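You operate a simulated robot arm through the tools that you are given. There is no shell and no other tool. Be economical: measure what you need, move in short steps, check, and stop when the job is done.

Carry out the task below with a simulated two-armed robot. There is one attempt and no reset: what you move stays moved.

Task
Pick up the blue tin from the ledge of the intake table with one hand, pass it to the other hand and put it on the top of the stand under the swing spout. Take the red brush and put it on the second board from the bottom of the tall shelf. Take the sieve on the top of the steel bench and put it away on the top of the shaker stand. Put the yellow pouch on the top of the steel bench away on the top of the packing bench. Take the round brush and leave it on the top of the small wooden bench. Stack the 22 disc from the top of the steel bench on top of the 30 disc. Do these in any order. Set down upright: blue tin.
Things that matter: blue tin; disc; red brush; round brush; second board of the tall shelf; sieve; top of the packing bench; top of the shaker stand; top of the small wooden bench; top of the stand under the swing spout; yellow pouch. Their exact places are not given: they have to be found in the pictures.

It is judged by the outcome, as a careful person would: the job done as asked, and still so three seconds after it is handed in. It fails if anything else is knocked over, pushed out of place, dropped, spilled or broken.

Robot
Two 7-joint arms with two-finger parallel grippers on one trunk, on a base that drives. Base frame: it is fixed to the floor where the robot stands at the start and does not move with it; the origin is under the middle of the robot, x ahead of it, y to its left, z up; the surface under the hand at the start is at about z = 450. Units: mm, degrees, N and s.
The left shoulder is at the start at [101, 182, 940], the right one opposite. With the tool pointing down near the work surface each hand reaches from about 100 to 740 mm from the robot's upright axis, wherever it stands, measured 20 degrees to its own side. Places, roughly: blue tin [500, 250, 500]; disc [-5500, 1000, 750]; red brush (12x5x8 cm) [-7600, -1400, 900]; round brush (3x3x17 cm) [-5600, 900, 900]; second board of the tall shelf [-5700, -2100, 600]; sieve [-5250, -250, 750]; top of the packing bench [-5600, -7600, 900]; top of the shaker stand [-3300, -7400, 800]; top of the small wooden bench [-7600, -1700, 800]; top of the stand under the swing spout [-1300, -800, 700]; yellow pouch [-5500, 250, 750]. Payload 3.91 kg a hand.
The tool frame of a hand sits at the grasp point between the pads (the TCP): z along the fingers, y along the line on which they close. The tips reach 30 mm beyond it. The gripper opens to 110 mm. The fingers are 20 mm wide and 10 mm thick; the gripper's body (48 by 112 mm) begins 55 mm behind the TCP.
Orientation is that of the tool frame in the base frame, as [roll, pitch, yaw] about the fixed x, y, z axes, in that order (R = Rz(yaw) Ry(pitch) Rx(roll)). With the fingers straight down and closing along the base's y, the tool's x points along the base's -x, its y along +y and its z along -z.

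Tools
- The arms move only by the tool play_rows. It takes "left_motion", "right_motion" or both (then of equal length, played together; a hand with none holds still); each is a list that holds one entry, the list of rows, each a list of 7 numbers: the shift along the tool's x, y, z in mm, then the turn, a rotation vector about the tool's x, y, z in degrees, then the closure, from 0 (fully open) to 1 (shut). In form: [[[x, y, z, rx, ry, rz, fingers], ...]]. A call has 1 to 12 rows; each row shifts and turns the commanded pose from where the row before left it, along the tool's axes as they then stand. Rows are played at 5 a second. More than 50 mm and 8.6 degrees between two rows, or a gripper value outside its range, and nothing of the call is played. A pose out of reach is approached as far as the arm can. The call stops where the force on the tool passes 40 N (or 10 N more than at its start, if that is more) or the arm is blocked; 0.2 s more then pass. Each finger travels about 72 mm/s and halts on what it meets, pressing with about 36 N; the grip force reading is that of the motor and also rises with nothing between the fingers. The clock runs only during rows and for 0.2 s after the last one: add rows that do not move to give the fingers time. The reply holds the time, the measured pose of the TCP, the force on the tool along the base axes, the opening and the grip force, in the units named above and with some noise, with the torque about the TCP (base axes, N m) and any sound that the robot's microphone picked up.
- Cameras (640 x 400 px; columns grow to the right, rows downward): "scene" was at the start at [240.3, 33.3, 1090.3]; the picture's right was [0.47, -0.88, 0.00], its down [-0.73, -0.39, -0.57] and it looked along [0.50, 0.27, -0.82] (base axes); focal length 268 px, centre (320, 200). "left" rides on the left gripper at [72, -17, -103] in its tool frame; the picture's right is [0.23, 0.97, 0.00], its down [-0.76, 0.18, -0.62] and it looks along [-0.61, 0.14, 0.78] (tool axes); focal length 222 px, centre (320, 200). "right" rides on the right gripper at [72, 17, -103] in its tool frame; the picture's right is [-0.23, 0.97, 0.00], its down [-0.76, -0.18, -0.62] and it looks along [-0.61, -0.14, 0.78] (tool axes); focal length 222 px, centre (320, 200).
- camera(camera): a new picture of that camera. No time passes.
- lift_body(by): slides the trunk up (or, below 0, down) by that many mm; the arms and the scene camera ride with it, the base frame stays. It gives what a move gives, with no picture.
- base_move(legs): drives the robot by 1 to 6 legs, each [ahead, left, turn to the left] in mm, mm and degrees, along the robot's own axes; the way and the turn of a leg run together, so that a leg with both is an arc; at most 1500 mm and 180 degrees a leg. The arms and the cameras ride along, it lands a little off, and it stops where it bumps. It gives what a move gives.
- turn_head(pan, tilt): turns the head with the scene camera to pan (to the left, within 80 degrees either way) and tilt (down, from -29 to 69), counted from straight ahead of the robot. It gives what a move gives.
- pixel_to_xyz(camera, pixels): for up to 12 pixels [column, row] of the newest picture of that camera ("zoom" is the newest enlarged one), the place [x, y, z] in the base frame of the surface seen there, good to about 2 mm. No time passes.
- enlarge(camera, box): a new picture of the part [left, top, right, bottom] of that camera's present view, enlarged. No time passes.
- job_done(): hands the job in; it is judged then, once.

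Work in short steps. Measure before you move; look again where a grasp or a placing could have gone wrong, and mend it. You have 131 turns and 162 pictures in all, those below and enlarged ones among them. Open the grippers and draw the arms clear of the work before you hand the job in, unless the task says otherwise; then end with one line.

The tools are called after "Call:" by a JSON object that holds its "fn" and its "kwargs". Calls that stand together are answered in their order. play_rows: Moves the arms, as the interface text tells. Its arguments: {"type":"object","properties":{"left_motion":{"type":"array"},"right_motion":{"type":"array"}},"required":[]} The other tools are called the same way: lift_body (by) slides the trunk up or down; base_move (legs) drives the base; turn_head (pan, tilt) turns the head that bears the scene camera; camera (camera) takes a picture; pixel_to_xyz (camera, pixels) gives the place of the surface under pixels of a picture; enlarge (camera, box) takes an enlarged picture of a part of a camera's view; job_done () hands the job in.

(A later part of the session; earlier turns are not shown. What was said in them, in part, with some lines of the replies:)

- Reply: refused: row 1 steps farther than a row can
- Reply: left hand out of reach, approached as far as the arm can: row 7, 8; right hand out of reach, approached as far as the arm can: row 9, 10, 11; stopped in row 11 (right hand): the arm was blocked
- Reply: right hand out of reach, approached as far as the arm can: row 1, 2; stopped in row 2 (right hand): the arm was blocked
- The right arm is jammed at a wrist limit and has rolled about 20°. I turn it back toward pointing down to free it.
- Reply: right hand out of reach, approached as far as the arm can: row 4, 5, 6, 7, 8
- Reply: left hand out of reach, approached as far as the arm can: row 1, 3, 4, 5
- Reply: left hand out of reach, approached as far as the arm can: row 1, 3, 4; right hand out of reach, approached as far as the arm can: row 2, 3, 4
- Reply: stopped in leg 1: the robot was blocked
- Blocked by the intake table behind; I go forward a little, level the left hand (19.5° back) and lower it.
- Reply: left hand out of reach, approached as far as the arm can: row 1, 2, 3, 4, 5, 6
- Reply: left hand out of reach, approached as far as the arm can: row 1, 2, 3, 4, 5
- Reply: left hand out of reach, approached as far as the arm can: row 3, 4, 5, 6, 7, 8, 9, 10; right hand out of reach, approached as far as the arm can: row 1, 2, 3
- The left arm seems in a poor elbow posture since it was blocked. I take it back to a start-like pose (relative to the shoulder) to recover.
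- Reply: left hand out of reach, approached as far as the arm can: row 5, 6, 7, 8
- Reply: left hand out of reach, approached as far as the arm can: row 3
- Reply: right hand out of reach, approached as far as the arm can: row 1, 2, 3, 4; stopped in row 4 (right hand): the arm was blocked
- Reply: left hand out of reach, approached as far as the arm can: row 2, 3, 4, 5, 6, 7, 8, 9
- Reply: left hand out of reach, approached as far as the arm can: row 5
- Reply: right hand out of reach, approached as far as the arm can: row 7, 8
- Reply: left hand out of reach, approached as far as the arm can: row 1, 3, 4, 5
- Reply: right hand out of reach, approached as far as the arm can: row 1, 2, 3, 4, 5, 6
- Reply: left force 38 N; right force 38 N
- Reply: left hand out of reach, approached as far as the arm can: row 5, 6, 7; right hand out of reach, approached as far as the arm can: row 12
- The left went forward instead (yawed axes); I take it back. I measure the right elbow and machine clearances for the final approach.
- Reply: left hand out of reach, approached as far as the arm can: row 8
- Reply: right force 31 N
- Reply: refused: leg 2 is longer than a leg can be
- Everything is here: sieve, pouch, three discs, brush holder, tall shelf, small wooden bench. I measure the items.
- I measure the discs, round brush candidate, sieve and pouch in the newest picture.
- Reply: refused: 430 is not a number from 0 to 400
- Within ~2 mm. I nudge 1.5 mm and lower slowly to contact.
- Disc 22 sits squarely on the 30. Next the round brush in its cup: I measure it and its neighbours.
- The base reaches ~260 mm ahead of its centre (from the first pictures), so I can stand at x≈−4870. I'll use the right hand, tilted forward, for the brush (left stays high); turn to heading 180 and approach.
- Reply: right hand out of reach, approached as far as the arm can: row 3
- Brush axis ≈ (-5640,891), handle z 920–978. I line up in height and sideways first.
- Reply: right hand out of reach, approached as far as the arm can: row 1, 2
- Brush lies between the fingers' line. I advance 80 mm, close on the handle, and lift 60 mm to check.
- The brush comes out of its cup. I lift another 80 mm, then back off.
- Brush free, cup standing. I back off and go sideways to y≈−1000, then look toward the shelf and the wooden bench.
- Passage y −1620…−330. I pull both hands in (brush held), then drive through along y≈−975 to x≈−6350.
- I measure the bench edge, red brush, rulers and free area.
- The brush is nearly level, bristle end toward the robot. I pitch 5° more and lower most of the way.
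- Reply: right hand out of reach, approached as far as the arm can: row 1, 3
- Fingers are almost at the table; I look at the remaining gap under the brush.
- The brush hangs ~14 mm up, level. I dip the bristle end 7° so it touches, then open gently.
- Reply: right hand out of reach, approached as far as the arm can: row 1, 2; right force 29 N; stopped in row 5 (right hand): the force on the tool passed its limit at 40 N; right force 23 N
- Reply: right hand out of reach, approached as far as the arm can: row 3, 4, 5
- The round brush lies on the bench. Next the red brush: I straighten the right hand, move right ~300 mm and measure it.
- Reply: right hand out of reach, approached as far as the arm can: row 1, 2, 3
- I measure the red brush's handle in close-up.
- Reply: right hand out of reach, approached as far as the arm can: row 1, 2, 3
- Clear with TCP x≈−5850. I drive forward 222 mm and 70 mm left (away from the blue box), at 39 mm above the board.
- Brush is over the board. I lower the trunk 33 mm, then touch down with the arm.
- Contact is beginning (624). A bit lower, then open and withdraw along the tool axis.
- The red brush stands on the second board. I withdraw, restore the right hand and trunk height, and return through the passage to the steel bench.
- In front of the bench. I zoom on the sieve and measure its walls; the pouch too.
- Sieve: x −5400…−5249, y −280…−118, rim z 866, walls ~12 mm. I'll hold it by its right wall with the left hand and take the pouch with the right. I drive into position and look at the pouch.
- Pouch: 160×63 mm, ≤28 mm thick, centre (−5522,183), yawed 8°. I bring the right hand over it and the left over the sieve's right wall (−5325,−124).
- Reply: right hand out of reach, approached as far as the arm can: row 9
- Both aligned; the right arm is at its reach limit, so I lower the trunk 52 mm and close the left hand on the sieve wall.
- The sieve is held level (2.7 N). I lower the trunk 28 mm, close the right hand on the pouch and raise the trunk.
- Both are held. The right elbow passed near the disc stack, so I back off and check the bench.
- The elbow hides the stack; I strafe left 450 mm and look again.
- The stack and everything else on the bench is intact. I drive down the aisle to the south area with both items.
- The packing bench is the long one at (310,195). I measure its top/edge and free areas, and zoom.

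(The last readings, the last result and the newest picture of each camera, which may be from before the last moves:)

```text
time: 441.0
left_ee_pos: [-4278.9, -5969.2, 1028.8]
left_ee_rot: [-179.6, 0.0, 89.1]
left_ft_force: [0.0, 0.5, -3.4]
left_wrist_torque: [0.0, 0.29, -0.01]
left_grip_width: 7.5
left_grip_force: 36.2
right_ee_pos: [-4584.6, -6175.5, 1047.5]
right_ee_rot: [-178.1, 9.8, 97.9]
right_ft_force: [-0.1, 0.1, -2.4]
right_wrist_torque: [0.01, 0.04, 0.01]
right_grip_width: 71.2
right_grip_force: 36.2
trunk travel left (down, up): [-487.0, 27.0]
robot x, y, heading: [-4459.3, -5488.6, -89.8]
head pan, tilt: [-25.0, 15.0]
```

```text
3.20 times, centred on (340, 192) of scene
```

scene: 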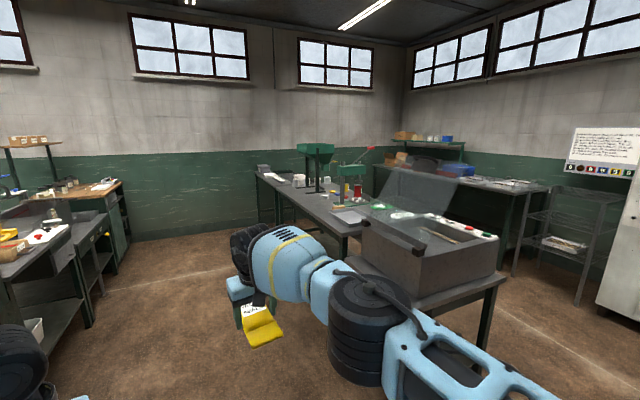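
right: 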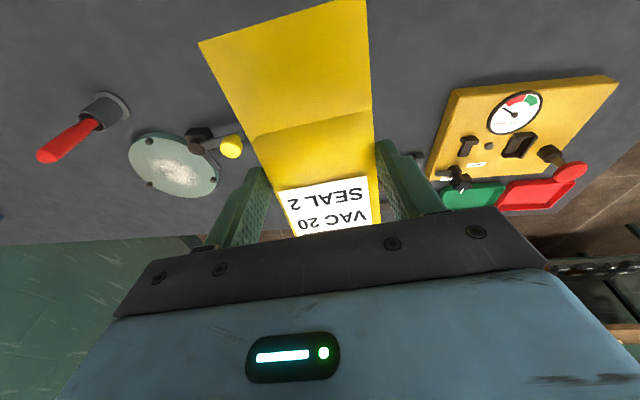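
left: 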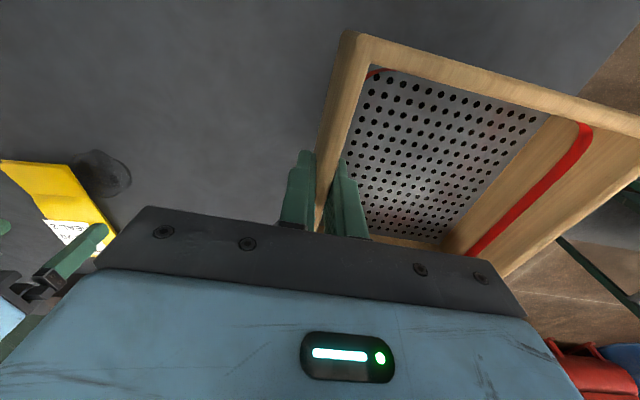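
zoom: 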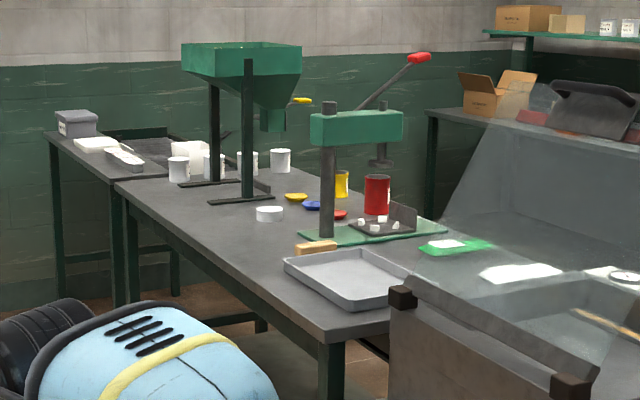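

Packing bench: top z 861, east edge x≈−5240; free strip near (−5330,−7600). Before driving south I measure the left row (shaker stand) and the vacuum machine's edge.

Call:
{"fn": "pixel_to_xyz", "kwargs": {"camera": "scene", "pixels": [[440, 295], [495, 275], [365, 240], [120, 210], [60, 250], [75, 225], [20, 265], [105, 195]]}}

Call:
{"fn": "turn_head", "kwargs": {"pan": 35, "tilt": 15}}

Call:
{"fn": "camera", "kwargs": {"camera": "scene"}}

Call:
{"fn": "pixel_to_xyz", "kwargs": {"camera": "scene", "pixels": [[300, 230], [345, 228], [275, 345], [380, 225], [415, 205], [395, 215], [330, 212], [360, 205], [405, 240], [435, 182], [230, 280], [300, 215]]}}

Call:
{"fn": "enlarge", "kwargs": {"camera": "scene", "box": [270, 120, 450, 290]}}

```text
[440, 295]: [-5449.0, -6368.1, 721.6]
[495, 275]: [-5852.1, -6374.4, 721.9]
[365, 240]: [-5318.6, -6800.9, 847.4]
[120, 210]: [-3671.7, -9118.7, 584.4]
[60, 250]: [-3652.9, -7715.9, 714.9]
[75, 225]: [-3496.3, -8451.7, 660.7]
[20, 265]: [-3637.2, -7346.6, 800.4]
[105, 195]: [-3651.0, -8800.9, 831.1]
```

```text
time: 442.3
left_ee_pos: [-4278.3, -5970.1, 1028.6]
left_ee_rot: [-179.6, 0.0, 89.1]
left_ft_force: [0.4, -0.1, -3.4]
left_wrist_torque: [0.04, 0.23, 0.0]
left_grip_width: 7.7
left_grip_force: 36.2
right_ee_pos: [-4583.8, -6174.6, 1047.5]
right_ee_rot: [-178.2, 9.7, 97.9]
right_ft_force: [0.6, -0.1, -2.0]
right_wrist_torque: [0.02, 0.03, 0.02]
right_grip_width: 71.2
right_grip_force: 36.2
trunk travel left (down, up): [-487.0, 27.0]
robot x, y, heading: [-4452.3, -5483.6, -89.8]
head pan, tilt: [35.0, 15.0]
```

```text
34 pictures are left
```

scene: 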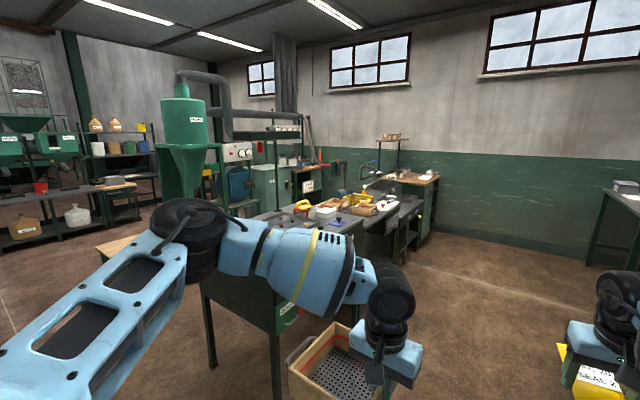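

```text
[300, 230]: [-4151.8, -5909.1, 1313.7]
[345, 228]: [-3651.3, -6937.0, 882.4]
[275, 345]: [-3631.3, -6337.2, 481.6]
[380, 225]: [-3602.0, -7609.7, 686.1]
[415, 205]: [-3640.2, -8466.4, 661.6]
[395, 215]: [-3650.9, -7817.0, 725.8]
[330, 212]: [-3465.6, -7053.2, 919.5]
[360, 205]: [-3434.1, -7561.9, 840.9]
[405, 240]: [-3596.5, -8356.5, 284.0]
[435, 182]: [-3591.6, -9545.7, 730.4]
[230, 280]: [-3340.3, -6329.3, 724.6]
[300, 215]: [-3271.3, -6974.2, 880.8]
```

```text
2.35 times, centred on (360, 205) of scene
```

zoom: 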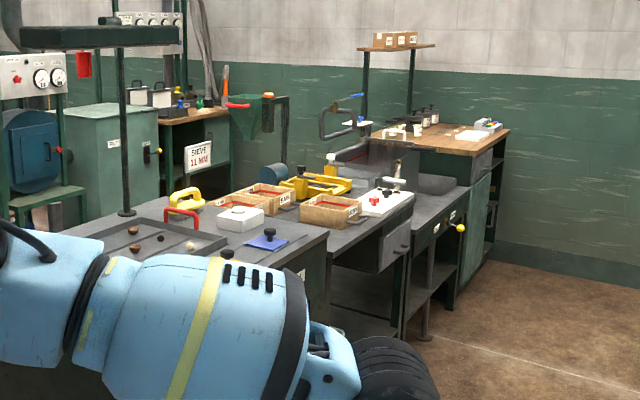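

Shaker stand lies at y≈−7000…−7600, west edge x≈−3650, top z≈800. First the pouch: I drive south between the rows and turn to face the packing bench.

Call:
{"fn": "base_move", "kwargs": {"legs": [[1490, 50, 0], [775, 0, 0], [0, 0, -90], [180, 0, 0]]}}

Call:
{"fn": "turn_head", "kwargs": {"pan": -8, "tilt": 38}}

Call:
{"fn": "camera", "kwargs": {"camera": "scene"}}

```text
time: 458.4
left_ee_pos: [-5059.0, -7943.1, 1028.7]
left_ee_rot: [-179.5, 0.0, -0.5]
left_ft_force: [0.4, 0.2, -3.5]
left_wrist_torque: [0.26, -0.02, 0.0]
left_grip_width: 7.7
left_grip_force: 35.5
right_ee_pos: [-5266.5, -7638.5, 1047.4]
right_ee_rot: [-178.1, 9.9, 8.2]
right_ft_force: [-0.7, 0.5, -1.2]
right_wrist_torque: [0.03, -0.05, 0.02]
right_grip_width: 71.2
right_grip_force: 36.1
trunk travel left (down, up): [-487.0, 27.0]
robot x, y, heading: [-4574.6, -7763.8, -179.2]
head pan, tilt: [35.0, 15.0]
```

```text
time: 459.5
left_ee_pos: [-5059.4, -7943.3, 1028.4]
left_ee_rot: [-179.6, 0.0, -0.5]
left_ft_force: [-0.2, -0.1, -3.3]
left_wrist_torque: [0.23, -0.03, 0.0]
left_grip_width: 7.7
left_grip_force: 36.2
right_ee_pos: [-5267.1, -7638.4, 1047.6]
right_ee_rot: [-178.1, 9.8, 8.3]
right_ft_force: [0.1, -0.8, -1.2]
right_wrist_torque: [0.01, -0.03, 0.0]
right_grip_width: 71.0
right_grip_force: 35.2
trunk travel left (down, up): [-487.0, 27.0]
robot x, y, heading: [-4575.3, -7760.7, -179.4]
head pan, tilt: [-8.0, 38.0]
```

```text
32 pictures are left
```

scene: 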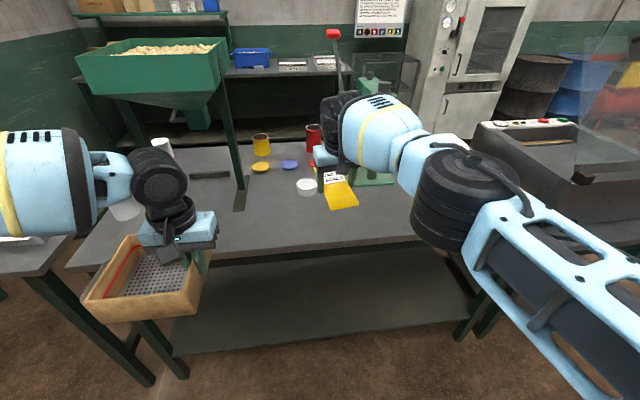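

Pouch is above the front strip. I measure obstacles: the white lid, the press base and the funnel stand foot.

Call:
{"fn": "pixel_to_xyz", "kwargs": {"camera": "scene", "pixels": [[307, 190], [298, 190], [316, 192], [240, 208], [352, 186], [385, 182], [290, 225], [330, 225], [270, 250], [340, 207], [382, 150], [400, 225]]}}

Call:
{"fn": "enlarge", "kwargs": {"camera": "scene", "box": [220, 140, 440, 270]}}

```text
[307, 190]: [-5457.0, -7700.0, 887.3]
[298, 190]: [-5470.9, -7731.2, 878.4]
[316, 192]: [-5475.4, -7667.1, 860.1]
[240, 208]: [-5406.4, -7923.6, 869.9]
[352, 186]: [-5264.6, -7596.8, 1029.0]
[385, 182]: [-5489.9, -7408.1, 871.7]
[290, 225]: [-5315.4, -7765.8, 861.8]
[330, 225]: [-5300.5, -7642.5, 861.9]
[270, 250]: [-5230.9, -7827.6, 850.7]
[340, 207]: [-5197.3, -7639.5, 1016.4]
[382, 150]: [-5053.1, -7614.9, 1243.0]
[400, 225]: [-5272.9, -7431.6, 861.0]
```

```text
2.91 times, centred on (330, 205) of scene
```

zoom: 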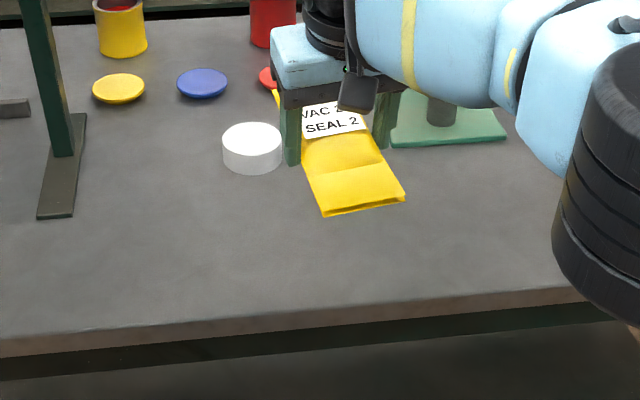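

The free spot (−5345,−7605) is clear. I draw the sieve back 80 mm, drive forward 80 and right 35, level the pouch, and lower the trunk.

Call:
{"fn": "play_rows", "kwargs": {"left_motion": [[[27, 0, -10, 0, 0, 0, 0.95], [27, 0, -10, 0, 0, 0, 0.95], [27, 0, -10, 0, 0, 0, 0.95], [0, 0, 0, 0, 0, 0, 0.95]]], "right_motion": [[[0, 0, 0, 0, 3.7, 0, 0.7], [0, 0, 0, 0, 3.8, 0, 0.7], [0, 0, 0, 0, 0, 0, 0.7], [0, 0, 0, 0, 0, 0, 0.7]]]}}

Call:
{"fn": "base_move", "kwargs": {"legs": [[80, -35, 0]]}}

Call:
{"fn": "lift_body", "kwargs": {"by": -125}}

Call:
{"fn": "camera", "kwargs": {"camera": "scene"}}

```text
time: 460.5
left_ee_pos: [-4976.3, -7944.2, 1058.3]
left_ee_rot: [-179.6, 0.0, -0.5]
left_ft_force: [-0.7, 0.1, -4.2]
left_wrist_torque: [0.27, -0.04, 0.03]
left_grip_width: 8.0
left_grip_force: 35.5
right_ee_pos: [-5267.2, -7639.2, 1048.0]
right_ee_rot: [-178.1, 9.7, 8.3]
right_ft_force: [0.0, 0.1, -1.8]
right_wrist_torque: [0.01, -0.04, 0.01]
right_grip_width: 71.2
right_grip_force: 36.3
right hand out of reach, approached as far as the arm can: row 1, 2
trunk travel left (down, up): [-487.0, 27.0]
robot x, y, heading: [-4576.9, -7759.8, -179.2]
head pan, tilt: [-8.0, 38.0]
```

```text
time: 461.6
left_ee_pos: [-5056.3, -7911.1, 1057.7]
left_ee_rot: [-179.7, 0.0, -0.5]
left_ft_force: [0.0, 1.4, -3.3]
left_wrist_torque: [0.22, -0.05, 0.01]
left_grip_width: 8.0
left_grip_force: 35.7
right_ee_pos: [-5345.0, -7605.6, 1047.1]
right_ee_rot: [-178.1, 9.9, 8.3]
right_ft_force: [-0.3, -0.4, -1.3]
right_wrist_torque: [0.01, -0.03, -0.01]
right_grip_width: 71.2
right_grip_force: 35.8
trunk travel left (down, up): [-487.0, 27.0]
robot x, y, heading: [-4653.3, -7727.6, -179.2]
head pan, tilt: [-8.0, 38.0]
```

```text
time: 463.1
left_ee_pos: [-5056.7, -7910.3, 933.4]
left_ee_rot: [-179.6, 0.1, -0.6]
left_ft_force: [-0.4, 0.6, -3.2]
left_wrist_torque: [0.24, -0.02, 0.03]
left_grip_width: 7.9
left_grip_force: 35.5
right_ee_pos: [-5344.6, -7605.5, 923.3]
right_ee_rot: [-178.1, 9.9, 8.4]
right_ft_force: [-0.2, 0.7, -1.6]
right_wrist_torque: [0.04, -0.05, -0.02]
right_grip_width: 71.3
right_grip_force: 35.6
trunk travel left (down, up): [-362.0, 152.0]
robot x, y, heading: [-4656.6, -7727.6, -179.3]
head pan, tilt: [-8.0, 38.0]
```

```text
30 pictures are left
```

scene: 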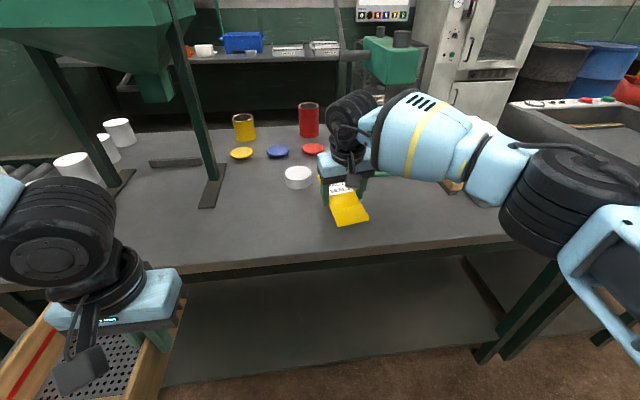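

Now 17 mm or so to go; I lower the trunk in small steps while watching the right-hand force.

Call:
{"fn": "lift_body", "kwargs": {"by": -15}}

Call:
{"fn": "lift_body", "kwargs": {"by": -5}}

Call:
{"fn": "lift_body", "kwargs": {"by": -4}}

Call:
{"fn": "camera", "kwargs": {"camera": "right"}}

```text
time: 463.8
left_ee_pos: [-5057.0, -7911.6, 918.3]
left_ee_rot: [-179.6, 0.1, -0.5]
left_ft_force: [0.9, 0.4, -3.6]
left_wrist_torque: [0.27, 0.02, -0.02]
left_grip_width: 7.9
left_grip_force: 36.0
right_ee_pos: [-5344.3, -7605.9, 908.4]
right_ee_rot: [-178.1, 9.9, 8.5]
right_ft_force: [0.2, 0.2, -2.1]
right_wrist_torque: [0.03, -0.02, 0.01]
right_grip_width: 70.9
right_grip_force: 36.2
trunk travel left (down, up): [-347.0, 167.0]
robot x, y, heading: [-4655.2, -7728.9, -179.2]
head pan, tilt: [-8.0, 38.0]
```

```text
time: 464.3
left_ee_pos: [-5055.9, -7910.9, 911.7]
left_ee_rot: [-179.6, 0.1, -0.6]
left_ft_force: [0.2, -0.4, -2.6]
left_wrist_torque: [0.32, -0.05, -0.04]
left_grip_width: 8.1
left_grip_force: 36.2
right_ee_pos: [-5345.5, -7604.6, 902.1]
right_ee_rot: [-178.1, 9.9, 8.2]
right_ft_force: [-0.6, -0.1, -1.5]
right_wrist_torque: [0.02, -0.04, -0.02]
right_grip_width: 71.3
right_grip_force: 35.7
trunk travel left (down, up): [-342.0, 172.0]
robot x, y, heading: [-4658.7, -7728.9, -179.4]
head pan, tilt: [-8.0, 38.0]
```

```text
time: 464.8
left_ee_pos: [-5056.2, -7910.4, 909.4]
left_ee_rot: [-179.6, 0.0, -0.6]
left_ft_force: [-1.0, 0.0, -1.9]
left_wrist_torque: [0.27, -0.04, -0.02]
left_grip_width: 7.9
left_grip_force: 36.5
right_ee_pos: [-5345.2, -7606.4, 898.6]
right_ee_rot: [-178.2, 9.9, 8.3]
right_ft_force: [1.4, 0.0, 2.8]
right_wrist_torque: [-0.07, -0.1, 0.06]
right_grip_width: 71.5
right_grip_force: 35.9
trunk travel left (down, up): [-338.0, 176.0]
robot x, y, heading: [-4656.4, -7728.6, -179.4]
head pan, tilt: [-8.0, 38.0]
```

```text
29 pictures are left
```

right: 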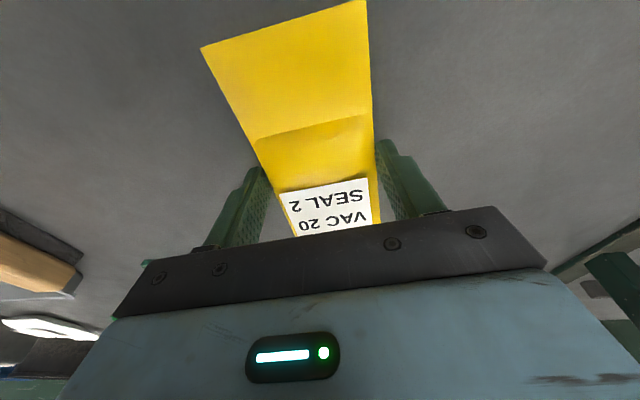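

Contact (+2.8 N). I open the right hand and raise the trunk straight up.

Call:
{"fn": "play_rows", "kwargs": {"right_motion": [[[0, 0, 0, 0, 0, 0, 0.15], [0, 0, 0, 0, 0, 0, 0.1], [0, 0, 0, 0, 0, 0, 0.1]]]}}

Call:
{"fn": "lift_body", "kwargs": {"by": 140}}

Call:
{"fn": "base_move", "kwargs": {"legs": [[-250, 0, 0]]}}

Call:
{"fn": "camera", "kwargs": {"camera": "scene"}}

```text
time: 465.6
left_ee_pos: [-5056.5, -7910.3, 908.8]
left_ee_rot: [-179.5, 0.0, -0.6]
left_ft_force: [-0.9, 0.1, -3.0]
left_wrist_torque: [0.26, -0.03, -0.02]
left_grip_width: 7.7
left_grip_force: 36.2
right_ee_pos: [-5345.1, -7606.0, 898.8]
right_ee_rot: [-178.1, 9.9, 8.4]
right_ft_force: [0.2, 0.1, 0.3]
right_wrist_torque: [-0.01, 0.0, 0.01]
right_grip_width: 99.2
right_grip_force: 0.0
trunk travel left (down, up): [-338.0, 176.0]
robot x, y, heading: [-4652.7, -7730.0, -179.5]
head pan, tilt: [-8.0, 38.0]
```

```text
time: 467.3
left_ee_pos: [-5057.0, -7910.2, 1047.7]
left_ee_rot: [-179.6, -0.2, -0.6]
left_ft_force: [-0.2, 0.0, -2.7]
left_wrist_torque: [0.28, -0.03, -0.04]
left_grip_width: 8.0
left_grip_force: 36.3
right_ee_pos: [-5344.8, -7605.1, 1036.9]
right_ee_rot: [-178.2, 9.6, 8.2]
right_ft_force: [0.1, 1.0, -1.0]
right_wrist_torque: [0.01, 0.01, -0.02]
right_grip_width: 98.8
right_grip_force: 0.0
trunk travel left (down, up): [-478.0, 36.0]
robot x, y, heading: [-4654.5, -7724.5, -179.2]
head pan, tilt: [-8.0, 38.0]
```

```text
time: 469.1
left_ee_pos: [-4808.3, -7908.2, 1049.3]
left_ee_rot: [-179.7, 0.0, -0.4]
left_ft_force: [0.5, 0.2, -3.1]
left_wrist_torque: [0.23, -0.01, 0.03]
left_grip_width: 7.6
left_grip_force: 36.0
right_ee_pos: [-5096.2, -7603.8, 1037.8]
right_ee_rot: [-178.1, 9.8, 8.4]
right_ft_force: [0.0, -0.2, -0.2]
right_wrist_torque: [-0.04, -0.01, 0.02]
right_grip_width: 98.9
right_grip_force: 0.1
trunk travel left (down, up): [-478.0, 36.0]
robot x, y, heading: [-4404.3, -7724.6, -179.1]
head pan, tilt: [-8.0, 38.0]
```

```text
28 pictures are left
```

scene: 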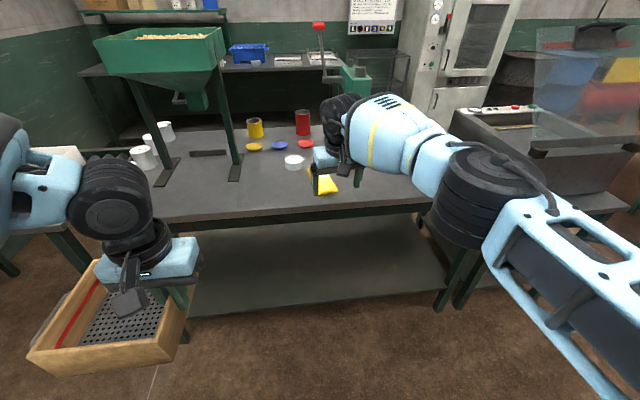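

The pouch rests on the packing bench. I retract the right hand, turn to face the shaker stand and look.

Call:
{"fn": "play_rows", "kwargs": {"right_motion": [[[35, 0, -5, 0, 0, 0, 0.1], [35, 0, -5, 0, 0, 0, 0.1], [35, 0, -5, 0, 0, 0, 0.1], [35, 0, -5, 0, 0, 0, 0.1], [35, 0, -5, 0, 0, 0, 0.1]]]}}

Call:
{"fn": "base_move", "kwargs": {"legs": [[60, 0, 0], [0, 0, 179], [0, 300, 0]]}}

Call:
{"fn": "turn_head", "kwargs": {"pan": 5, "tilt": 25}}

Call:
{"fn": "camera", "kwargs": {"camera": "scene"}}

Call:
{"fn": "enlarge", "kwargs": {"camera": "scene", "box": [200, 100, 440, 250]}}

```text
time: 470.3
left_ee_pos: [-4807.7, -7909.1, 1049.3]
left_ee_rot: [-179.6, -0.1, -0.5]
left_ft_force: [-0.8, 0.3, -2.5]
left_wrist_torque: [0.26, -0.03, 0.02]
left_grip_width: 7.8
left_grip_force: 36.3
right_ee_pos: [-4921.4, -7578.1, 1035.0]
right_ee_rot: [-178.2, 9.9, 8.5]
right_ft_force: [0.0, 0.0, 0.0]
right_wrist_torque: [0.0, 0.01, 0.0]
right_grip_width: 98.8
right_grip_force: 0.1
trunk travel left (down, up): [-478.0, 36.0]
robot x, y, heading: [-4407.4, -7723.1, -179.2]
head pan, tilt: [-8.0, 38.0]
```

```text
time: 481.4
left_ee_pos: [-4051.1, -7258.5, 1049.2]
left_ee_rot: [-179.6, 0.0, 177.3]
left_ft_force: [-0.1, -0.2, -3.0]
left_wrist_torque: [-0.21, 0.04, -0.01]
left_grip_width: 7.6
left_grip_force: 35.8
right_ee_pos: [-3950.4, -7591.1, 1033.7]
right_ee_rot: [-178.1, 9.9, -173.8]
right_ft_force: [0.0, 0.7, 0.0]
right_wrist_torque: [0.03, -0.02, -0.02]
right_grip_width: 99.1
right_grip_force: 0.0
trunk travel left (down, up): [-478.0, 36.0]
robot x, y, heading: [-4459.8, -7424.0, -1.3]
head pan, tilt: [-8.0, 38.0]
```

```text
time: 482.1
left_ee_pos: [-4052.2, -7256.7, 1047.7]
left_ee_rot: [-179.6, 0.0, 177.3]
left_ft_force: [0.0, 0.5, -3.2]
left_wrist_torque: [-0.25, 0.02, 0.01]
left_grip_width: 7.7
left_grip_force: 35.6
right_ee_pos: [-3948.2, -7591.5, 1034.4]
right_ee_rot: [-178.0, 9.8, -173.8]
right_ft_force: [-0.7, -0.1, -0.6]
right_wrist_torque: [0.04, -0.03, -0.03]
right_grip_width: 98.8
right_grip_force: 0.1
trunk travel left (down, up): [-478.0, 36.0]
robot x, y, heading: [-4461.2, -7425.6, -1.3]
head pan, tilt: [5.0, 25.0]
```

```text
27 pictures are left
```

scene: 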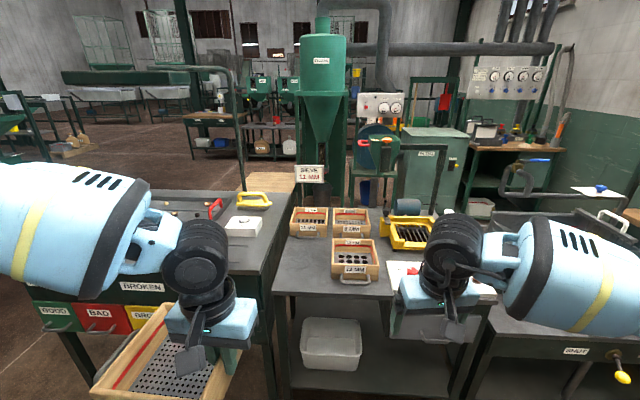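

```text
2.67 times, centred on (320, 175) of scene
```

zoom: 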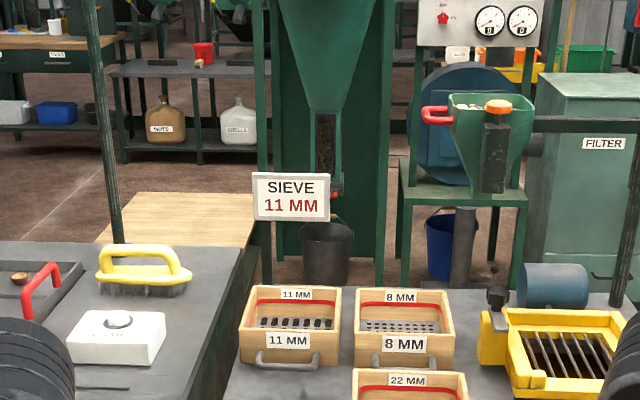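

The shaker stand carries three sieves and the yellow shaker; the front-left area is free. I measure it.

Call:
{"fn": "pixel_to_xyz", "kwargs": {"camera": "scene", "pixels": [[278, 285], [330, 285], [300, 262], [325, 250], [333, 272], [378, 275], [292, 236], [327, 236], [368, 238], [395, 285], [272, 260], [385, 262]]}}

Call:
{"fn": "enlarge", "kwargs": {"camera": "scene", "box": [250, 190, 490, 340]}}

```text
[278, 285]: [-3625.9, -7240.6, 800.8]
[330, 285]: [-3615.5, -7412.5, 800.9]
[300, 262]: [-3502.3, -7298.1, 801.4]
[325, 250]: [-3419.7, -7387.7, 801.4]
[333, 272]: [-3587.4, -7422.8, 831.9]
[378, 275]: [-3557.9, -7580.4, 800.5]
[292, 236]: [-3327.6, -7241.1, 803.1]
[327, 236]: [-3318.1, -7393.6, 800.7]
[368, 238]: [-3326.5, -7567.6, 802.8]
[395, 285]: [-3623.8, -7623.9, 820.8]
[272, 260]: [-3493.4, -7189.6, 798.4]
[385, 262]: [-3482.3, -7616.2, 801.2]
```

```text
2.67 times, centred on (370, 265) of scene
```

zoom: 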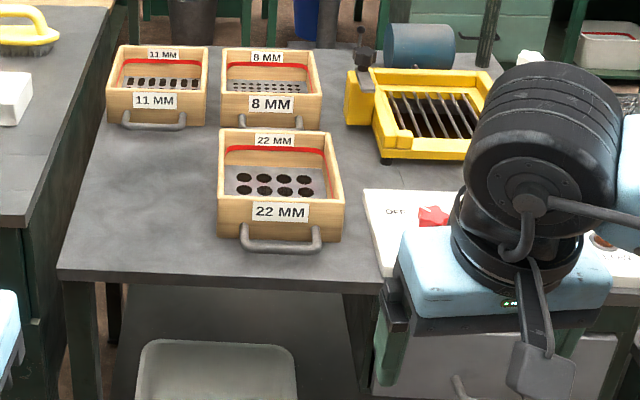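

There is a free place left of the 22 MM sieve: I aim the held wall at y≈−7383, x≈−3520. I extend the left arm 100 mm, pull the right back, and check the lamp post position.

Call:
{"fn": "pixel_to_xyz", "kwargs": {"camera": "scene", "pixels": [[236, 130], [239, 170], [205, 69], [190, 69], [515, 175], [545, 180], [430, 170]]}}

Call:
{"fn": "play_rows", "kwargs": {"left_motion": [[[-33, 0, 0, 0, 0, 0, 0.95], [-33, 0, 0, 0, 0, 0, 0.95], [-33, 0, 0, 0, 0, 0, 0.95]]], "right_motion": [[[40, 0, 0, 0, 0, 0, 0.1], [40, 0, 0, 0, 0, 0, 0.1], [40, 0, 0, 0, 0, 0, 0.1]]]}}

Call:
{"fn": "base_move", "kwargs": {"legs": [[0, -135, 1.3], [200, 0, 0]]}}

Call:
{"fn": "turn_head", "kwargs": {"pan": 15, "tilt": 30}}

Call:
{"fn": "camera", "kwargs": {"camera": "scene"}}

```text
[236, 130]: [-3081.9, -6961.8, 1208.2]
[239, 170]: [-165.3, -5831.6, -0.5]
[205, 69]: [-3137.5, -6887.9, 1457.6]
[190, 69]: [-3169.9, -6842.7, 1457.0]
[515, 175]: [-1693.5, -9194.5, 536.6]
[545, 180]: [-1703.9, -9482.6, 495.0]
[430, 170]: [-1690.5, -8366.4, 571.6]
```

```text
time: 482.9
left_ee_pos: [-3951.0, -7262.8, 1046.6]
left_ee_rot: [-179.7, -0.1, 177.3]
left_ft_force: [0.1, 0.7, -3.4]
left_wrist_torque: [-0.26, 0.04, 0.0]
left_grip_width: 7.7
left_grip_force: 36.0
right_ee_pos: [-4067.2, -7603.9, 1012.7]
right_ee_rot: [-178.1, 9.7, -173.9]
right_ft_force: [0.5, 0.8, -0.1]
right_wrist_torque: [0.02, 0.01, 0.0]
right_grip_width: 98.8
right_grip_force: 0.0
trunk travel left (down, up): [-478.0, 36.0]
robot x, y, heading: [-4457.1, -7428.0, -1.4]
head pan, tilt: [5.0, 25.0]
```

```text
time: 486.0
left_ee_pos: [-3755.3, -7387.6, 1047.4]
left_ee_rot: [-179.5, 0.0, 178.7]
left_ft_force: [0.5, -1.0, -3.2]
left_wrist_torque: [-0.27, 0.02, 0.01]
left_grip_width: 7.8
left_grip_force: 35.9
right_ee_pos: [-3863.5, -7731.5, 1013.0]
right_ee_rot: [-178.1, 9.8, -172.6]
right_ft_force: [0.2, 0.0, 0.3]
right_wrist_torque: [-0.01, 0.02, 0.0]
right_grip_width: 99.0
right_grip_force: 0.1
trunk travel left (down, up): [-478.0, 36.0]
robot x, y, heading: [-4260.7, -7558.5, -0.2]
head pan, tilt: [5.0, 25.0]
```

```text
time: 486.7
left_ee_pos: [-3753.9, -7385.5, 1046.1]
left_ee_rot: [-179.6, 0.1, 178.6]
left_ft_force: [0.1, -0.3, -3.3]
left_wrist_torque: [-0.24, 0.05, 0.01]
left_grip_width: 7.8
left_grip_force: 36.4
right_ee_pos: [-3863.7, -7732.1, 1012.7]
right_ee_rot: [-178.1, 9.8, -172.5]
right_ft_force: [-0.5, -0.5, -0.2]
right_wrist_torque: [0.02, 0.02, -0.04]
right_grip_width: 98.9
right_grip_force: 0.1
trunk travel left (down, up): [-478.0, 36.0]
robot x, y, heading: [-4259.9, -7561.1, -0.2]
head pan, tilt: [15.0, 30.0]
```

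```text
24 pictures are left
```

scene: 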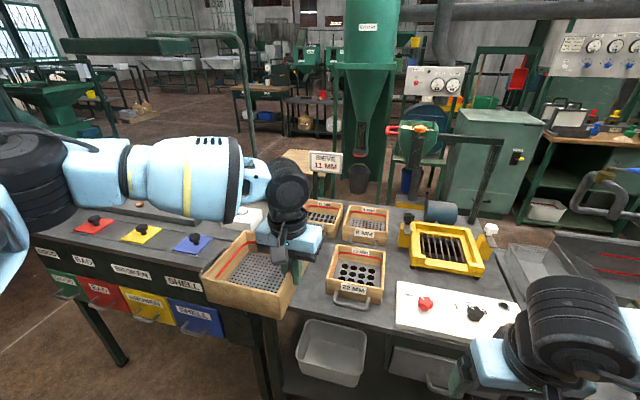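

Lamp is clear. I drive 234 mm ahead and lower the sieve partly with the arm, then look.

Call:
{"fn": "base_move", "kwargs": {"legs": [[234, 0, 0]]}}

Call:
{"fn": "play_rows", "kwargs": {"left_motion": [[[0, 0, 40, 0, 0, 0, 0.95], [0, 0, 40, 0, 0, 0, 0.95], [0, 0, 0, 0, 0, 0, 0.95]]]}}

Call:
{"fn": "enlarge", "kwargs": {"camera": "scene", "box": [180, 180, 420, 330]}}

Call:
{"fn": "camera", "kwargs": {"camera": "left"}}

```text
time: 488.4
left_ee_pos: [-3520.8, -7388.5, 1047.2]
left_ee_rot: [-179.6, 0.0, 178.6]
left_ft_force: [-0.2, 0.2, -2.9]
left_wrist_torque: [-0.23, 0.05, -0.02]
left_grip_width: 7.8
left_grip_force: 35.6
right_ee_pos: [-3628.6, -7732.4, 1013.5]
right_ee_rot: [-178.1, 9.8, -172.5]
right_ft_force: [0.2, -0.9, -0.4]
right_wrist_torque: [-0.02, 0.01, 0.02]
right_grip_width: 98.9
right_grip_force: 0.1
trunk travel left (down, up): [-478.0, 36.0]
robot x, y, heading: [-4025.8, -7560.7, -0.5]
head pan, tilt: [15.0, 30.0]
```

```text
time: 489.2
left_ee_pos: [-3522.0, -7386.7, 967.0]
left_ee_rot: [-179.6, 0.1, 178.6]
left_ft_force: [-0.8, -0.8, -3.0]
left_wrist_torque: [-0.23, 0.02, 0.01]
left_grip_width: 7.9
left_grip_force: 36.7
right_ee_pos: [-3630.3, -7732.2, 1012.8]
right_ee_rot: [-178.1, 9.9, -172.6]
right_ft_force: [0.1, -0.3, -0.4]
right_wrist_torque: [0.0, 0.02, 0.01]
right_grip_width: 99.2
right_grip_force: 0.1
trunk travel left (down, up): [-478.0, 36.0]
robot x, y, heading: [-4021.0, -7558.2, -0.2]
head pan, tilt: [15.0, 30.0]
```

```text
2.67 times, centred on (300, 255) of scene
```

zoom: 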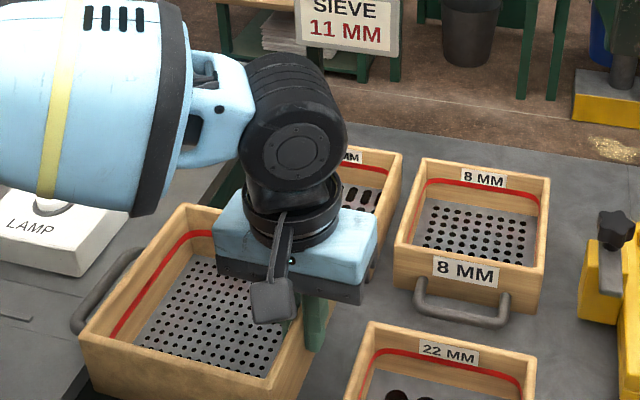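

```text
22 pictures are left
```

left: 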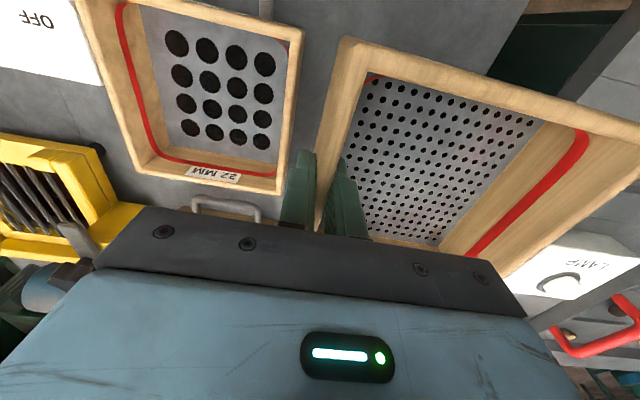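

I measure the 22 MM sieve's wall, the 11 MM's front, and the inspection bench's edge on the other side.

Call:
{"fn": "pixel_to_xyz", "kwargs": {"camera": "left", "pixels": [[299, 50], [284, 170], [225, 212], [560, 75], [600, 60], [520, 40], [490, 270], [340, 50], [640, 140]]}}

Call:
{"fn": "pixel_to_xyz", "kwargs": {"camera": "zoom", "pixels": [[120, 250], [75, 325], [200, 190], [240, 170], [90, 385], [365, 330], [380, 270], [360, 250], [150, 215]]}}

```text
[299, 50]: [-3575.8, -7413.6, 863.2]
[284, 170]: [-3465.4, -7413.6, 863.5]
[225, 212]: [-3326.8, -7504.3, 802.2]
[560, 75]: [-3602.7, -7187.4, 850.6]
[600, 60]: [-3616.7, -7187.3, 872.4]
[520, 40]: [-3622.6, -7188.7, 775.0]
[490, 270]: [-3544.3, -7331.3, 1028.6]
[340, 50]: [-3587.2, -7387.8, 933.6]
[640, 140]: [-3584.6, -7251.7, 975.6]
```

```text
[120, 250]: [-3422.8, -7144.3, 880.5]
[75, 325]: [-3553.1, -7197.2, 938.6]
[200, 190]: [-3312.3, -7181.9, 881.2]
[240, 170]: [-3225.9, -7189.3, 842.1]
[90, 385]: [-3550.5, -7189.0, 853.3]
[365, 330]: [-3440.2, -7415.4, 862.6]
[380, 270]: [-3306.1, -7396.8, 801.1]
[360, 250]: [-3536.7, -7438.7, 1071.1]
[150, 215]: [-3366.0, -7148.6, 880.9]
```

Width available: −7413 … −7188; sieve with handle spans −7401 (finger) … −7197: it fits with ~10 mm each side. I trim the yaw 1.3°, and descend carefully.

Call:
{"fn": "play_rows", "kwargs": {"left_motion": [[[0, -1, 0, 0, 0, -1.3, 0.95], [0, 0, 20, 0, 0, 0, 0.95], [0, 0, 20, 0, 0, 0, 0.95], [0, 0, 20, 0, 0, 0, 0.95], [0, 0, 0, 0, 0, 0, 0.95]]]}}

Call:
{"fn": "enlarge", "kwargs": {"camera": "scene", "box": [180, 180, 420, 330]}}

Call:
{"fn": "pixel_to_xyz", "kwargs": {"camera": "zoom", "pixels": [[70, 345], [72, 330], [80, 315], [75, 360], [330, 345], [325, 330]]}}

```text
time: 490.4
left_ee_pos: [-3534.3, -7372.5, 920.3]
left_ee_rot: [-179.6, 0.1, 179.8]
left_ft_force: [1.8, -2.8, 4.9]
left_wrist_torque: [1.18, 0.14, -0.17]
left_grip_width: 7.9
left_grip_force: 35.7
left hand out of reach, approached as far as the arm can: row 1, 2, 3, 4
right_ee_pos: [-3629.6, -7732.8, 1014.3]
right_ee_rot: [-178.1, 9.9, -172.5]
right_ft_force: [-0.3, 0.8, -0.3]
right_wrist_torque: [-0.05, 0.01, 0.05]
right_grip_width: 98.7
right_grip_force: 0.1
trunk travel left (down, up): [-478.0, 36.0]
robot x, y, heading: [-4024.3, -7563.1, 0.0]
head pan, tilt: [15.0, 30.0]
```

```text
2.67 times, centred on (300, 255) of scene
```

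zoom: 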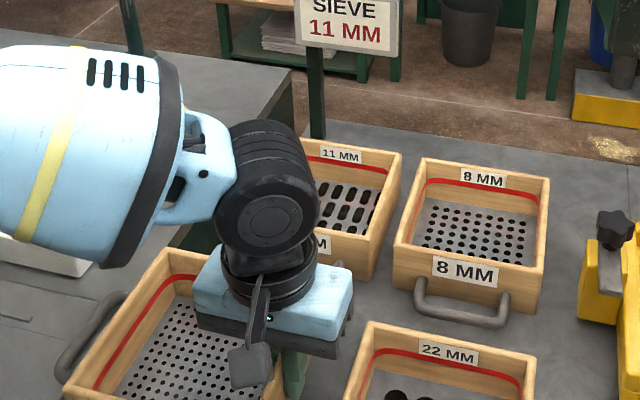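

```text
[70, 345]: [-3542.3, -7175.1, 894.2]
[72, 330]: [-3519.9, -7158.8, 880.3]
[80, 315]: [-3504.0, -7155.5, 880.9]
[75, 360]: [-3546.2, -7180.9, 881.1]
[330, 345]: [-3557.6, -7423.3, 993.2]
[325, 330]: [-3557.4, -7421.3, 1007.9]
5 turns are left
```

Few turns remain. The left arm drifted at its limit and the handle touched the neighbouring bench; I lift 50 mm, correct sideways with the base, and read the pose.

Call:
{"fn": "play_rows", "kwargs": {"left_motion": [[[0, 0, -25, 0, 0, 0, 0.95], [0, 0, -25, 0, 0, 0, 0.95], [0, 0, 0, 0, 0, 0, 0.95]]], "right_motion": [[[25, 0, -25, 0, 0, 0, 0.1], [25, 0, -25, 0, 0, 0, 0.1], [0, 0, 0, 0, 0, 0, 0.1]]]}}

Call:
{"fn": "base_move", "kwargs": {"legs": [[12, -15, 0]]}}

Call:
{"fn": "enlarge", "kwargs": {"camera": "scene", "box": [180, 180, 420, 330]}}

Call:
{"fn": "camera", "kwargs": {"camera": "left"}}

Call:
{"fn": "pixel_to_xyz", "kwargs": {"camera": "left", "pixels": [[299, 50], [284, 170], [345, 50], [335, 110], [600, 125], [575, 135]]}}

```text
time: 491.2
left_ee_pos: [-3536.0, -7370.3, 966.1]
left_ee_rot: [-179.6, -0.1, 179.9]
left_ft_force: [0.8, -0.8, -2.9]
left_wrist_torque: [-0.29, 0.05, -0.02]
left_grip_width: 7.8
left_grip_force: 35.6
right_ee_pos: [-3688.0, -7736.7, 1053.5]
right_ee_rot: [-178.1, 9.8, -172.6]
right_ft_force: [0.6, -0.1, -0.1]
right_wrist_torque: [0.02, 0.03, 0.03]
right_grip_width: 98.7
right_grip_force: 0.0
trunk travel left (down, up): [-478.0, 36.0]
robot x, y, heading: [-4024.9, -7564.0, -0.0]
head pan, tilt: [15.0, 30.0]
```

```text
time: 492.1
left_ee_pos: [-3524.7, -7382.7, 969.8]
left_ee_rot: [-179.6, 0.0, 179.9]
left_ft_force: [0.7, 0.3, -3.3]
left_wrist_torque: [-0.25, 0.03, -0.01]
left_grip_width: 7.8
left_grip_force: 36.1
right_ee_pos: [-3677.0, -7751.3, 1055.9]
right_ee_rot: [-178.2, 9.8, -172.5]
right_ft_force: [-0.1, 0.2, -0.9]
right_wrist_torque: [0.01, 0.01, -0.01]
right_grip_width: 98.9
right_grip_force: 0.1
trunk travel left (down, up): [-478.0, 36.0]
robot x, y, heading: [-4015.8, -7575.8, -0.0]
head pan, tilt: [15.0, 30.0]
```

```text
2.67 times, centred on (300, 255) of scene
```

zoom: 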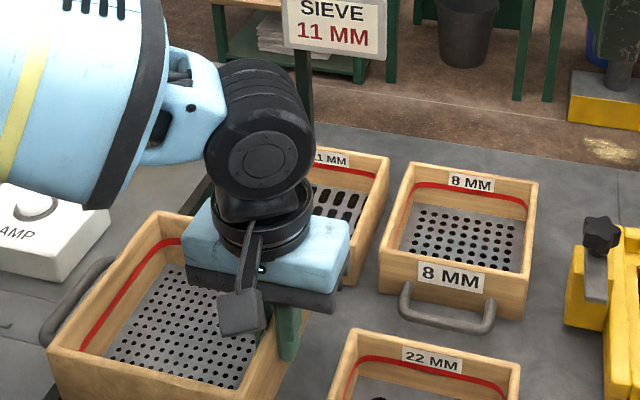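

```text
19 pictures are left
```

left: 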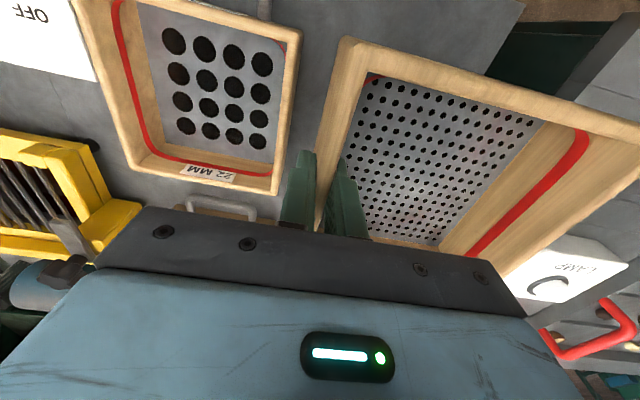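

```text
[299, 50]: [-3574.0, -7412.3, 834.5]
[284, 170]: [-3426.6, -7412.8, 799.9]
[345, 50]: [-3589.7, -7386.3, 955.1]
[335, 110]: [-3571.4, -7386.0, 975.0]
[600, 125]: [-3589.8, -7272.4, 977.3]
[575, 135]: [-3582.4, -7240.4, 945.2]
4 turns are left
```

TCP y is −7383; I shift 5 mm right and lower with the trunk (pure vertical) to just above the stand, reading forces at each step.

Call:
{"fn": "base_move", "kwargs": {"legs": [[0, -5, 0]]}}

Call:
{"fn": "lift_body", "kwargs": {"by": -80}}

Call:
{"fn": "lift_body", "kwargs": {"by": -20}}

Call:
{"fn": "lift_body", "kwargs": {"by": -8}}

Call:
{"fn": "enlarge", "kwargs": {"camera": "scene", "box": [160, 130, 440, 305]}}

Call:
{"fn": "camera", "kwargs": {"camera": "left"}}

```text
time: 492.8
left_ee_pos: [-3523.8, -7388.9, 967.7]
left_ee_rot: [-179.6, -0.1, 179.9]
left_ft_force: [-0.6, 1.1, -2.9]
left_wrist_torque: [-0.29, 0.01, -0.04]
left_grip_width: 8.1
left_grip_force: 36.1
right_ee_pos: [-3676.8, -7756.1, 1054.8]
right_ee_rot: [-178.1, 9.7, -172.5]
right_ft_force: [-0.2, -0.5, 0.1]
right_wrist_torque: [0.0, -0.01, -0.03]
right_grip_width: 98.9
right_grip_force: 0.1
trunk travel left (down, up): [-478.0, 36.0]
robot x, y, heading: [-4013.8, -7579.8, -0.2]
head pan, tilt: [15.0, 30.0]
```

```text
time: 494.0
left_ee_pos: [-3524.0, -7390.2, 888.0]
left_ee_rot: [-179.5, 0.1, 180.0]
left_ft_force: [-3.1, -10.6, 4.6]
left_wrist_torque: [1.19, 0.02, 0.47]
left_grip_width: 13.4
left_grip_force: 35.9
right_ee_pos: [-3676.7, -7757.9, 971.2]
right_ee_rot: [-178.4, 8.9, -172.6]
right_ft_force: [-0.5, -0.2, 0.2]
right_wrist_torque: [-0.02, 0.03, 0.0]
right_grip_width: 98.9
right_grip_force: 0.0
trunk travel left (down, up): [-398.0, 116.0]
robot x, y, heading: [-4013.8, -7581.4, -0.4]
head pan, tilt: [15.0, 30.0]
```

```text
time: 494.7
left_ee_pos: [-3525.0, -7389.3, 868.2]
left_ee_rot: [-179.7, -0.2, 180.0]
left_ft_force: [-2.1, -5.9, 4.2]
left_wrist_torque: [1.16, 0.25, 0.49]
left_grip_width: 17.4
left_grip_force: 36.1
right_ee_pos: [-3674.9, -7755.7, 945.6]
right_ee_rot: [-178.3, 8.0, -172.6]
right_ft_force: [0.1, 0.4, -0.2]
right_wrist_torque: [0.0, -0.02, 0.01]
right_grip_width: 98.7
right_grip_force: 0.0
trunk travel left (down, up): [-378.0, 136.0]
robot x, y, heading: [-4015.1, -7579.6, -0.2]
head pan, tilt: [15.0, 30.0]
```

```text
time: 495.2
left_ee_pos: [-3522.9, -7391.6, 859.0]
left_ee_rot: [-179.4, 0.1, 180.0]
left_ft_force: [0.4, -16.2, -3.0]
left_wrist_torque: [-0.81, 0.01, 0.16]
left_grip_width: 7.5
left_grip_force: 35.7
right_ee_pos: [-3673.9, -7756.4, 938.5]
right_ee_rot: [-178.4, 7.9, -172.7]
right_ft_force: [-0.1, -0.3, 0.9]
right_wrist_torque: [-0.01, -0.01, -0.02]
right_grip_width: 98.9
right_grip_force: 0.1
trunk travel left (down, up): [-370.0, 144.0]
robot x, y, heading: [-4011.8, -7579.1, -0.3]
head pan, tilt: [15.0, 30.0]
```

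```text
2.29 times, centred on (300, 218) of scene
```

zoom: 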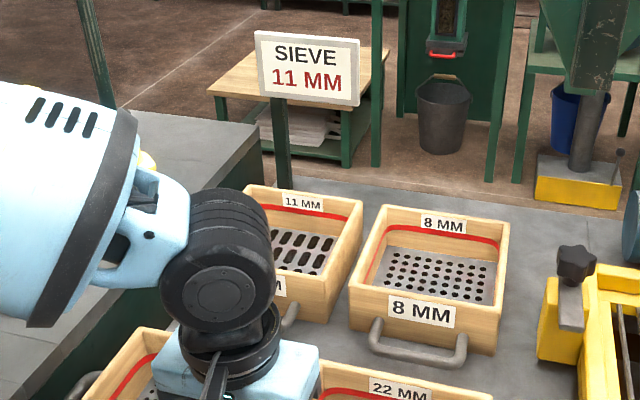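

```text
17 pictures are left
3 turns are left
```

left: 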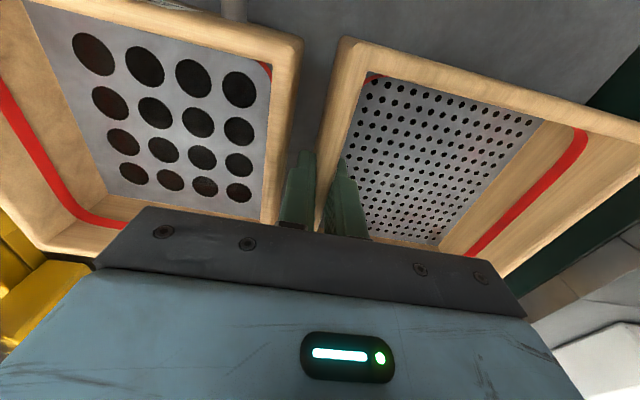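

The sieve slid into place beside the bench and is level, ~2 mm up. I lower 3 mm, open only slightly, rise straight up and check.

Call:
{"fn": "lift_body", "kwargs": {"by": -3}}

Call:
{"fn": "play_rows", "kwargs": {"left_motion": [[[0, 0, 0, 0, 0, 0, 0.86], [0, 0, 0, 0, 0, 0, 0.84], [0, 0, 0, 0, 0, 0, 0.84], [0, 0, 0, 0, 0, 0, 0.84]]]}}

Call:
{"fn": "lift_body", "kwargs": {"by": 140}}

Call:
{"fn": "camera", "kwargs": {"camera": "left"}}

Call:
{"fn": "base_move", "kwargs": {"legs": [[-350, 0, 0]]}}

Call:
{"fn": "camera", "kwargs": {"camera": "scene"}}

```text
time: 495.8
left_ee_pos: [-3523.6, -7391.2, 858.1]
left_ee_rot: [-179.6, 0.0, 179.9]
left_ft_force: [1.8, -19.7, 1.7]
left_wrist_torque: [-0.19, 0.05, 0.09]
left_grip_width: 7.7
left_grip_force: 36.2
right_ee_pos: [-3672.8, -7757.1, 935.0]
right_ee_rot: [-178.4, 7.8, -172.7]
right_ft_force: [0.2, 0.7, 0.0]
right_wrist_torque: [-0.01, 0.0, 0.02]
right_grip_width: 99.3
right_grip_force: 0.0
trunk travel left (down, up): [-367.0, 147.0]
robot x, y, heading: [-4016.7, -7579.9, -0.1]
head pan, tilt: [15.0, 30.0]
```

```text
time: 496.8
left_ee_pos: [-3524.8, -7388.6, 857.2]
left_ee_rot: [-179.6, 0.0, 179.9]
left_ft_force: [0.0, -0.1, 0.2]
left_wrist_torque: [-0.02, -0.02, 0.02]
left_grip_width: 17.6
left_grip_force: 0.1
right_ee_pos: [-3673.6, -7755.3, 935.5]
right_ee_rot: [-178.2, 7.8, -172.7]
right_ft_force: [0.2, -0.3, 0.5]
right_wrist_torque: [0.01, 0.0, 0.02]
right_grip_width: 99.2
right_grip_force: 0.1
trunk travel left (down, up): [-367.0, 147.0]
robot x, y, heading: [-4015.7, -7581.9, -0.4]
head pan, tilt: [15.0, 30.0]
```

```text
time: 498.4
left_ee_pos: [-3522.5, -7387.4, 1011.9]
left_ee_rot: [-179.8, 1.7, 179.9]
left_ft_force: [-1.0, 0.2, 0.6]
left_wrist_torque: [0.01, 0.01, 0.0]
left_grip_width: 17.7
left_grip_force: 0.2
right_ee_pos: [-3673.2, -7756.3, 1075.0]
right_ee_rot: [-178.3, 7.7, -172.7]
right_ft_force: [-0.1, -0.3, -0.1]
right_wrist_torque: [0.0, 0.0, -0.01]
right_grip_width: 98.7
right_grip_force: 0.1
trunk travel left (down, up): [-507.0, 7.0]
robot x, y, heading: [-4011.0, -7584.4, -0.2]
head pan, tilt: [15.0, 30.0]
```

```text
16 pictures are left
```

left: 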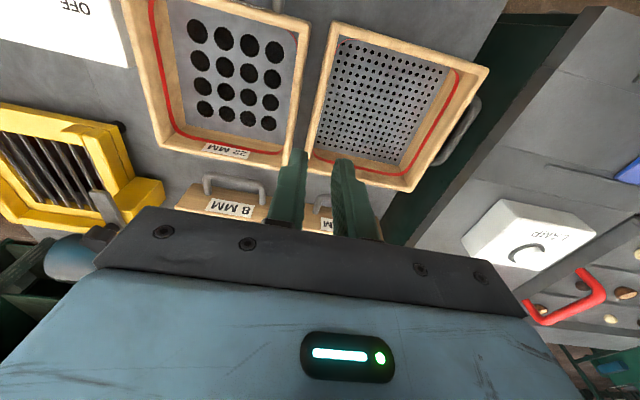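

```text
time: 500.7
left_ee_pos: [-3871.0, -7388.2, 1013.6]
left_ee_rot: [-179.6, 1.9, 179.9]
left_ft_force: [0.2, 0.2, -0.6]
left_wrist_torque: [0.04, 0.01, 0.0]
left_grip_width: 17.7
left_grip_force: 0.2
right_ee_pos: [-4022.7, -7755.8, 1074.9]
right_ee_rot: [-178.3, 7.8, -172.6]
right_ft_force: [-0.6, 0.3, 0.7]
right_wrist_torque: [0.0, 0.0, 0.02]
right_grip_width: 98.9
right_grip_force: 0.1
trunk travel left (down, up): [-507.0, 7.0]
robot x, y, heading: [-4361.6, -7580.3, -0.3]
head pan, tilt: [15.0, 30.0]
```

```text
15 pictures are left
2 turns are left
```

scene: 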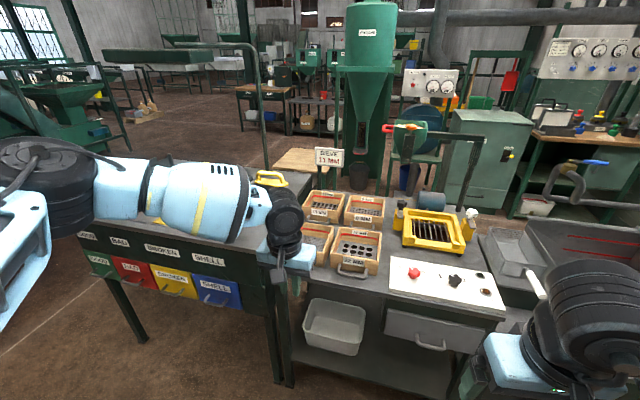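

The sieve lies flat on the shaker stand beside the 22 MM one, nothing else moved. I open the left gripper fully, well clear, and hand the job in.

Call:
{"fn": "play_rows", "kwargs": {"left_motion": [[[0, 0, 0, 0, 0, 0, 0], [0, 0, 0, 0, 0, 0, 0], [0, 0, 0, 0, 0, 0, 0]]], "right_motion": [[[0, 0, 0, 0, 0, 0, 0], [0, 0, 0, 0, 0, 0, 0], [0, 0, 0, 0, 0, 0, 0]]]}}

Call:
{"fn": "job_done", "kwargs": {}}

```text
time: 501.5
left_ee_pos: [-3872.1, -7387.5, 1012.3]
left_ee_rot: [-179.6, 1.8, 179.8]
left_ft_force: [-0.8, 0.8, -0.2]
left_wrist_torque: [-0.01, 0.01, 0.03]
left_grip_width: 110.0
left_grip_force: 0.0
right_ee_pos: [-4022.0, -7755.2, 1075.1]
right_ee_rot: [-178.3, 7.8, -172.5]
right_ft_force: [0.0, -0.2, -1.5]
right_wrist_torque: [0.01, 0.02, 0.0]
right_grip_width: 109.7
right_grip_force: 0.1
trunk travel left (down, up): [-507.0, 7.0]
robot x, y, heading: [-4360.4, -7577.7, -0.1]
head pan, tilt: [15.0, 30.0]
```

```text
The job is handed in.
```

All six placements are done and handed in: the tin (upright, passed from left hand to right), red brush, sieve, pouch, round brush and the 22 disc on the 30; along the way the left elbow pressed on machine 2's frame, the base bumped the intake table, and the sieve's handle scraped the neighbouring bench, and I saw nothing displaced but did not re-check the intake table.
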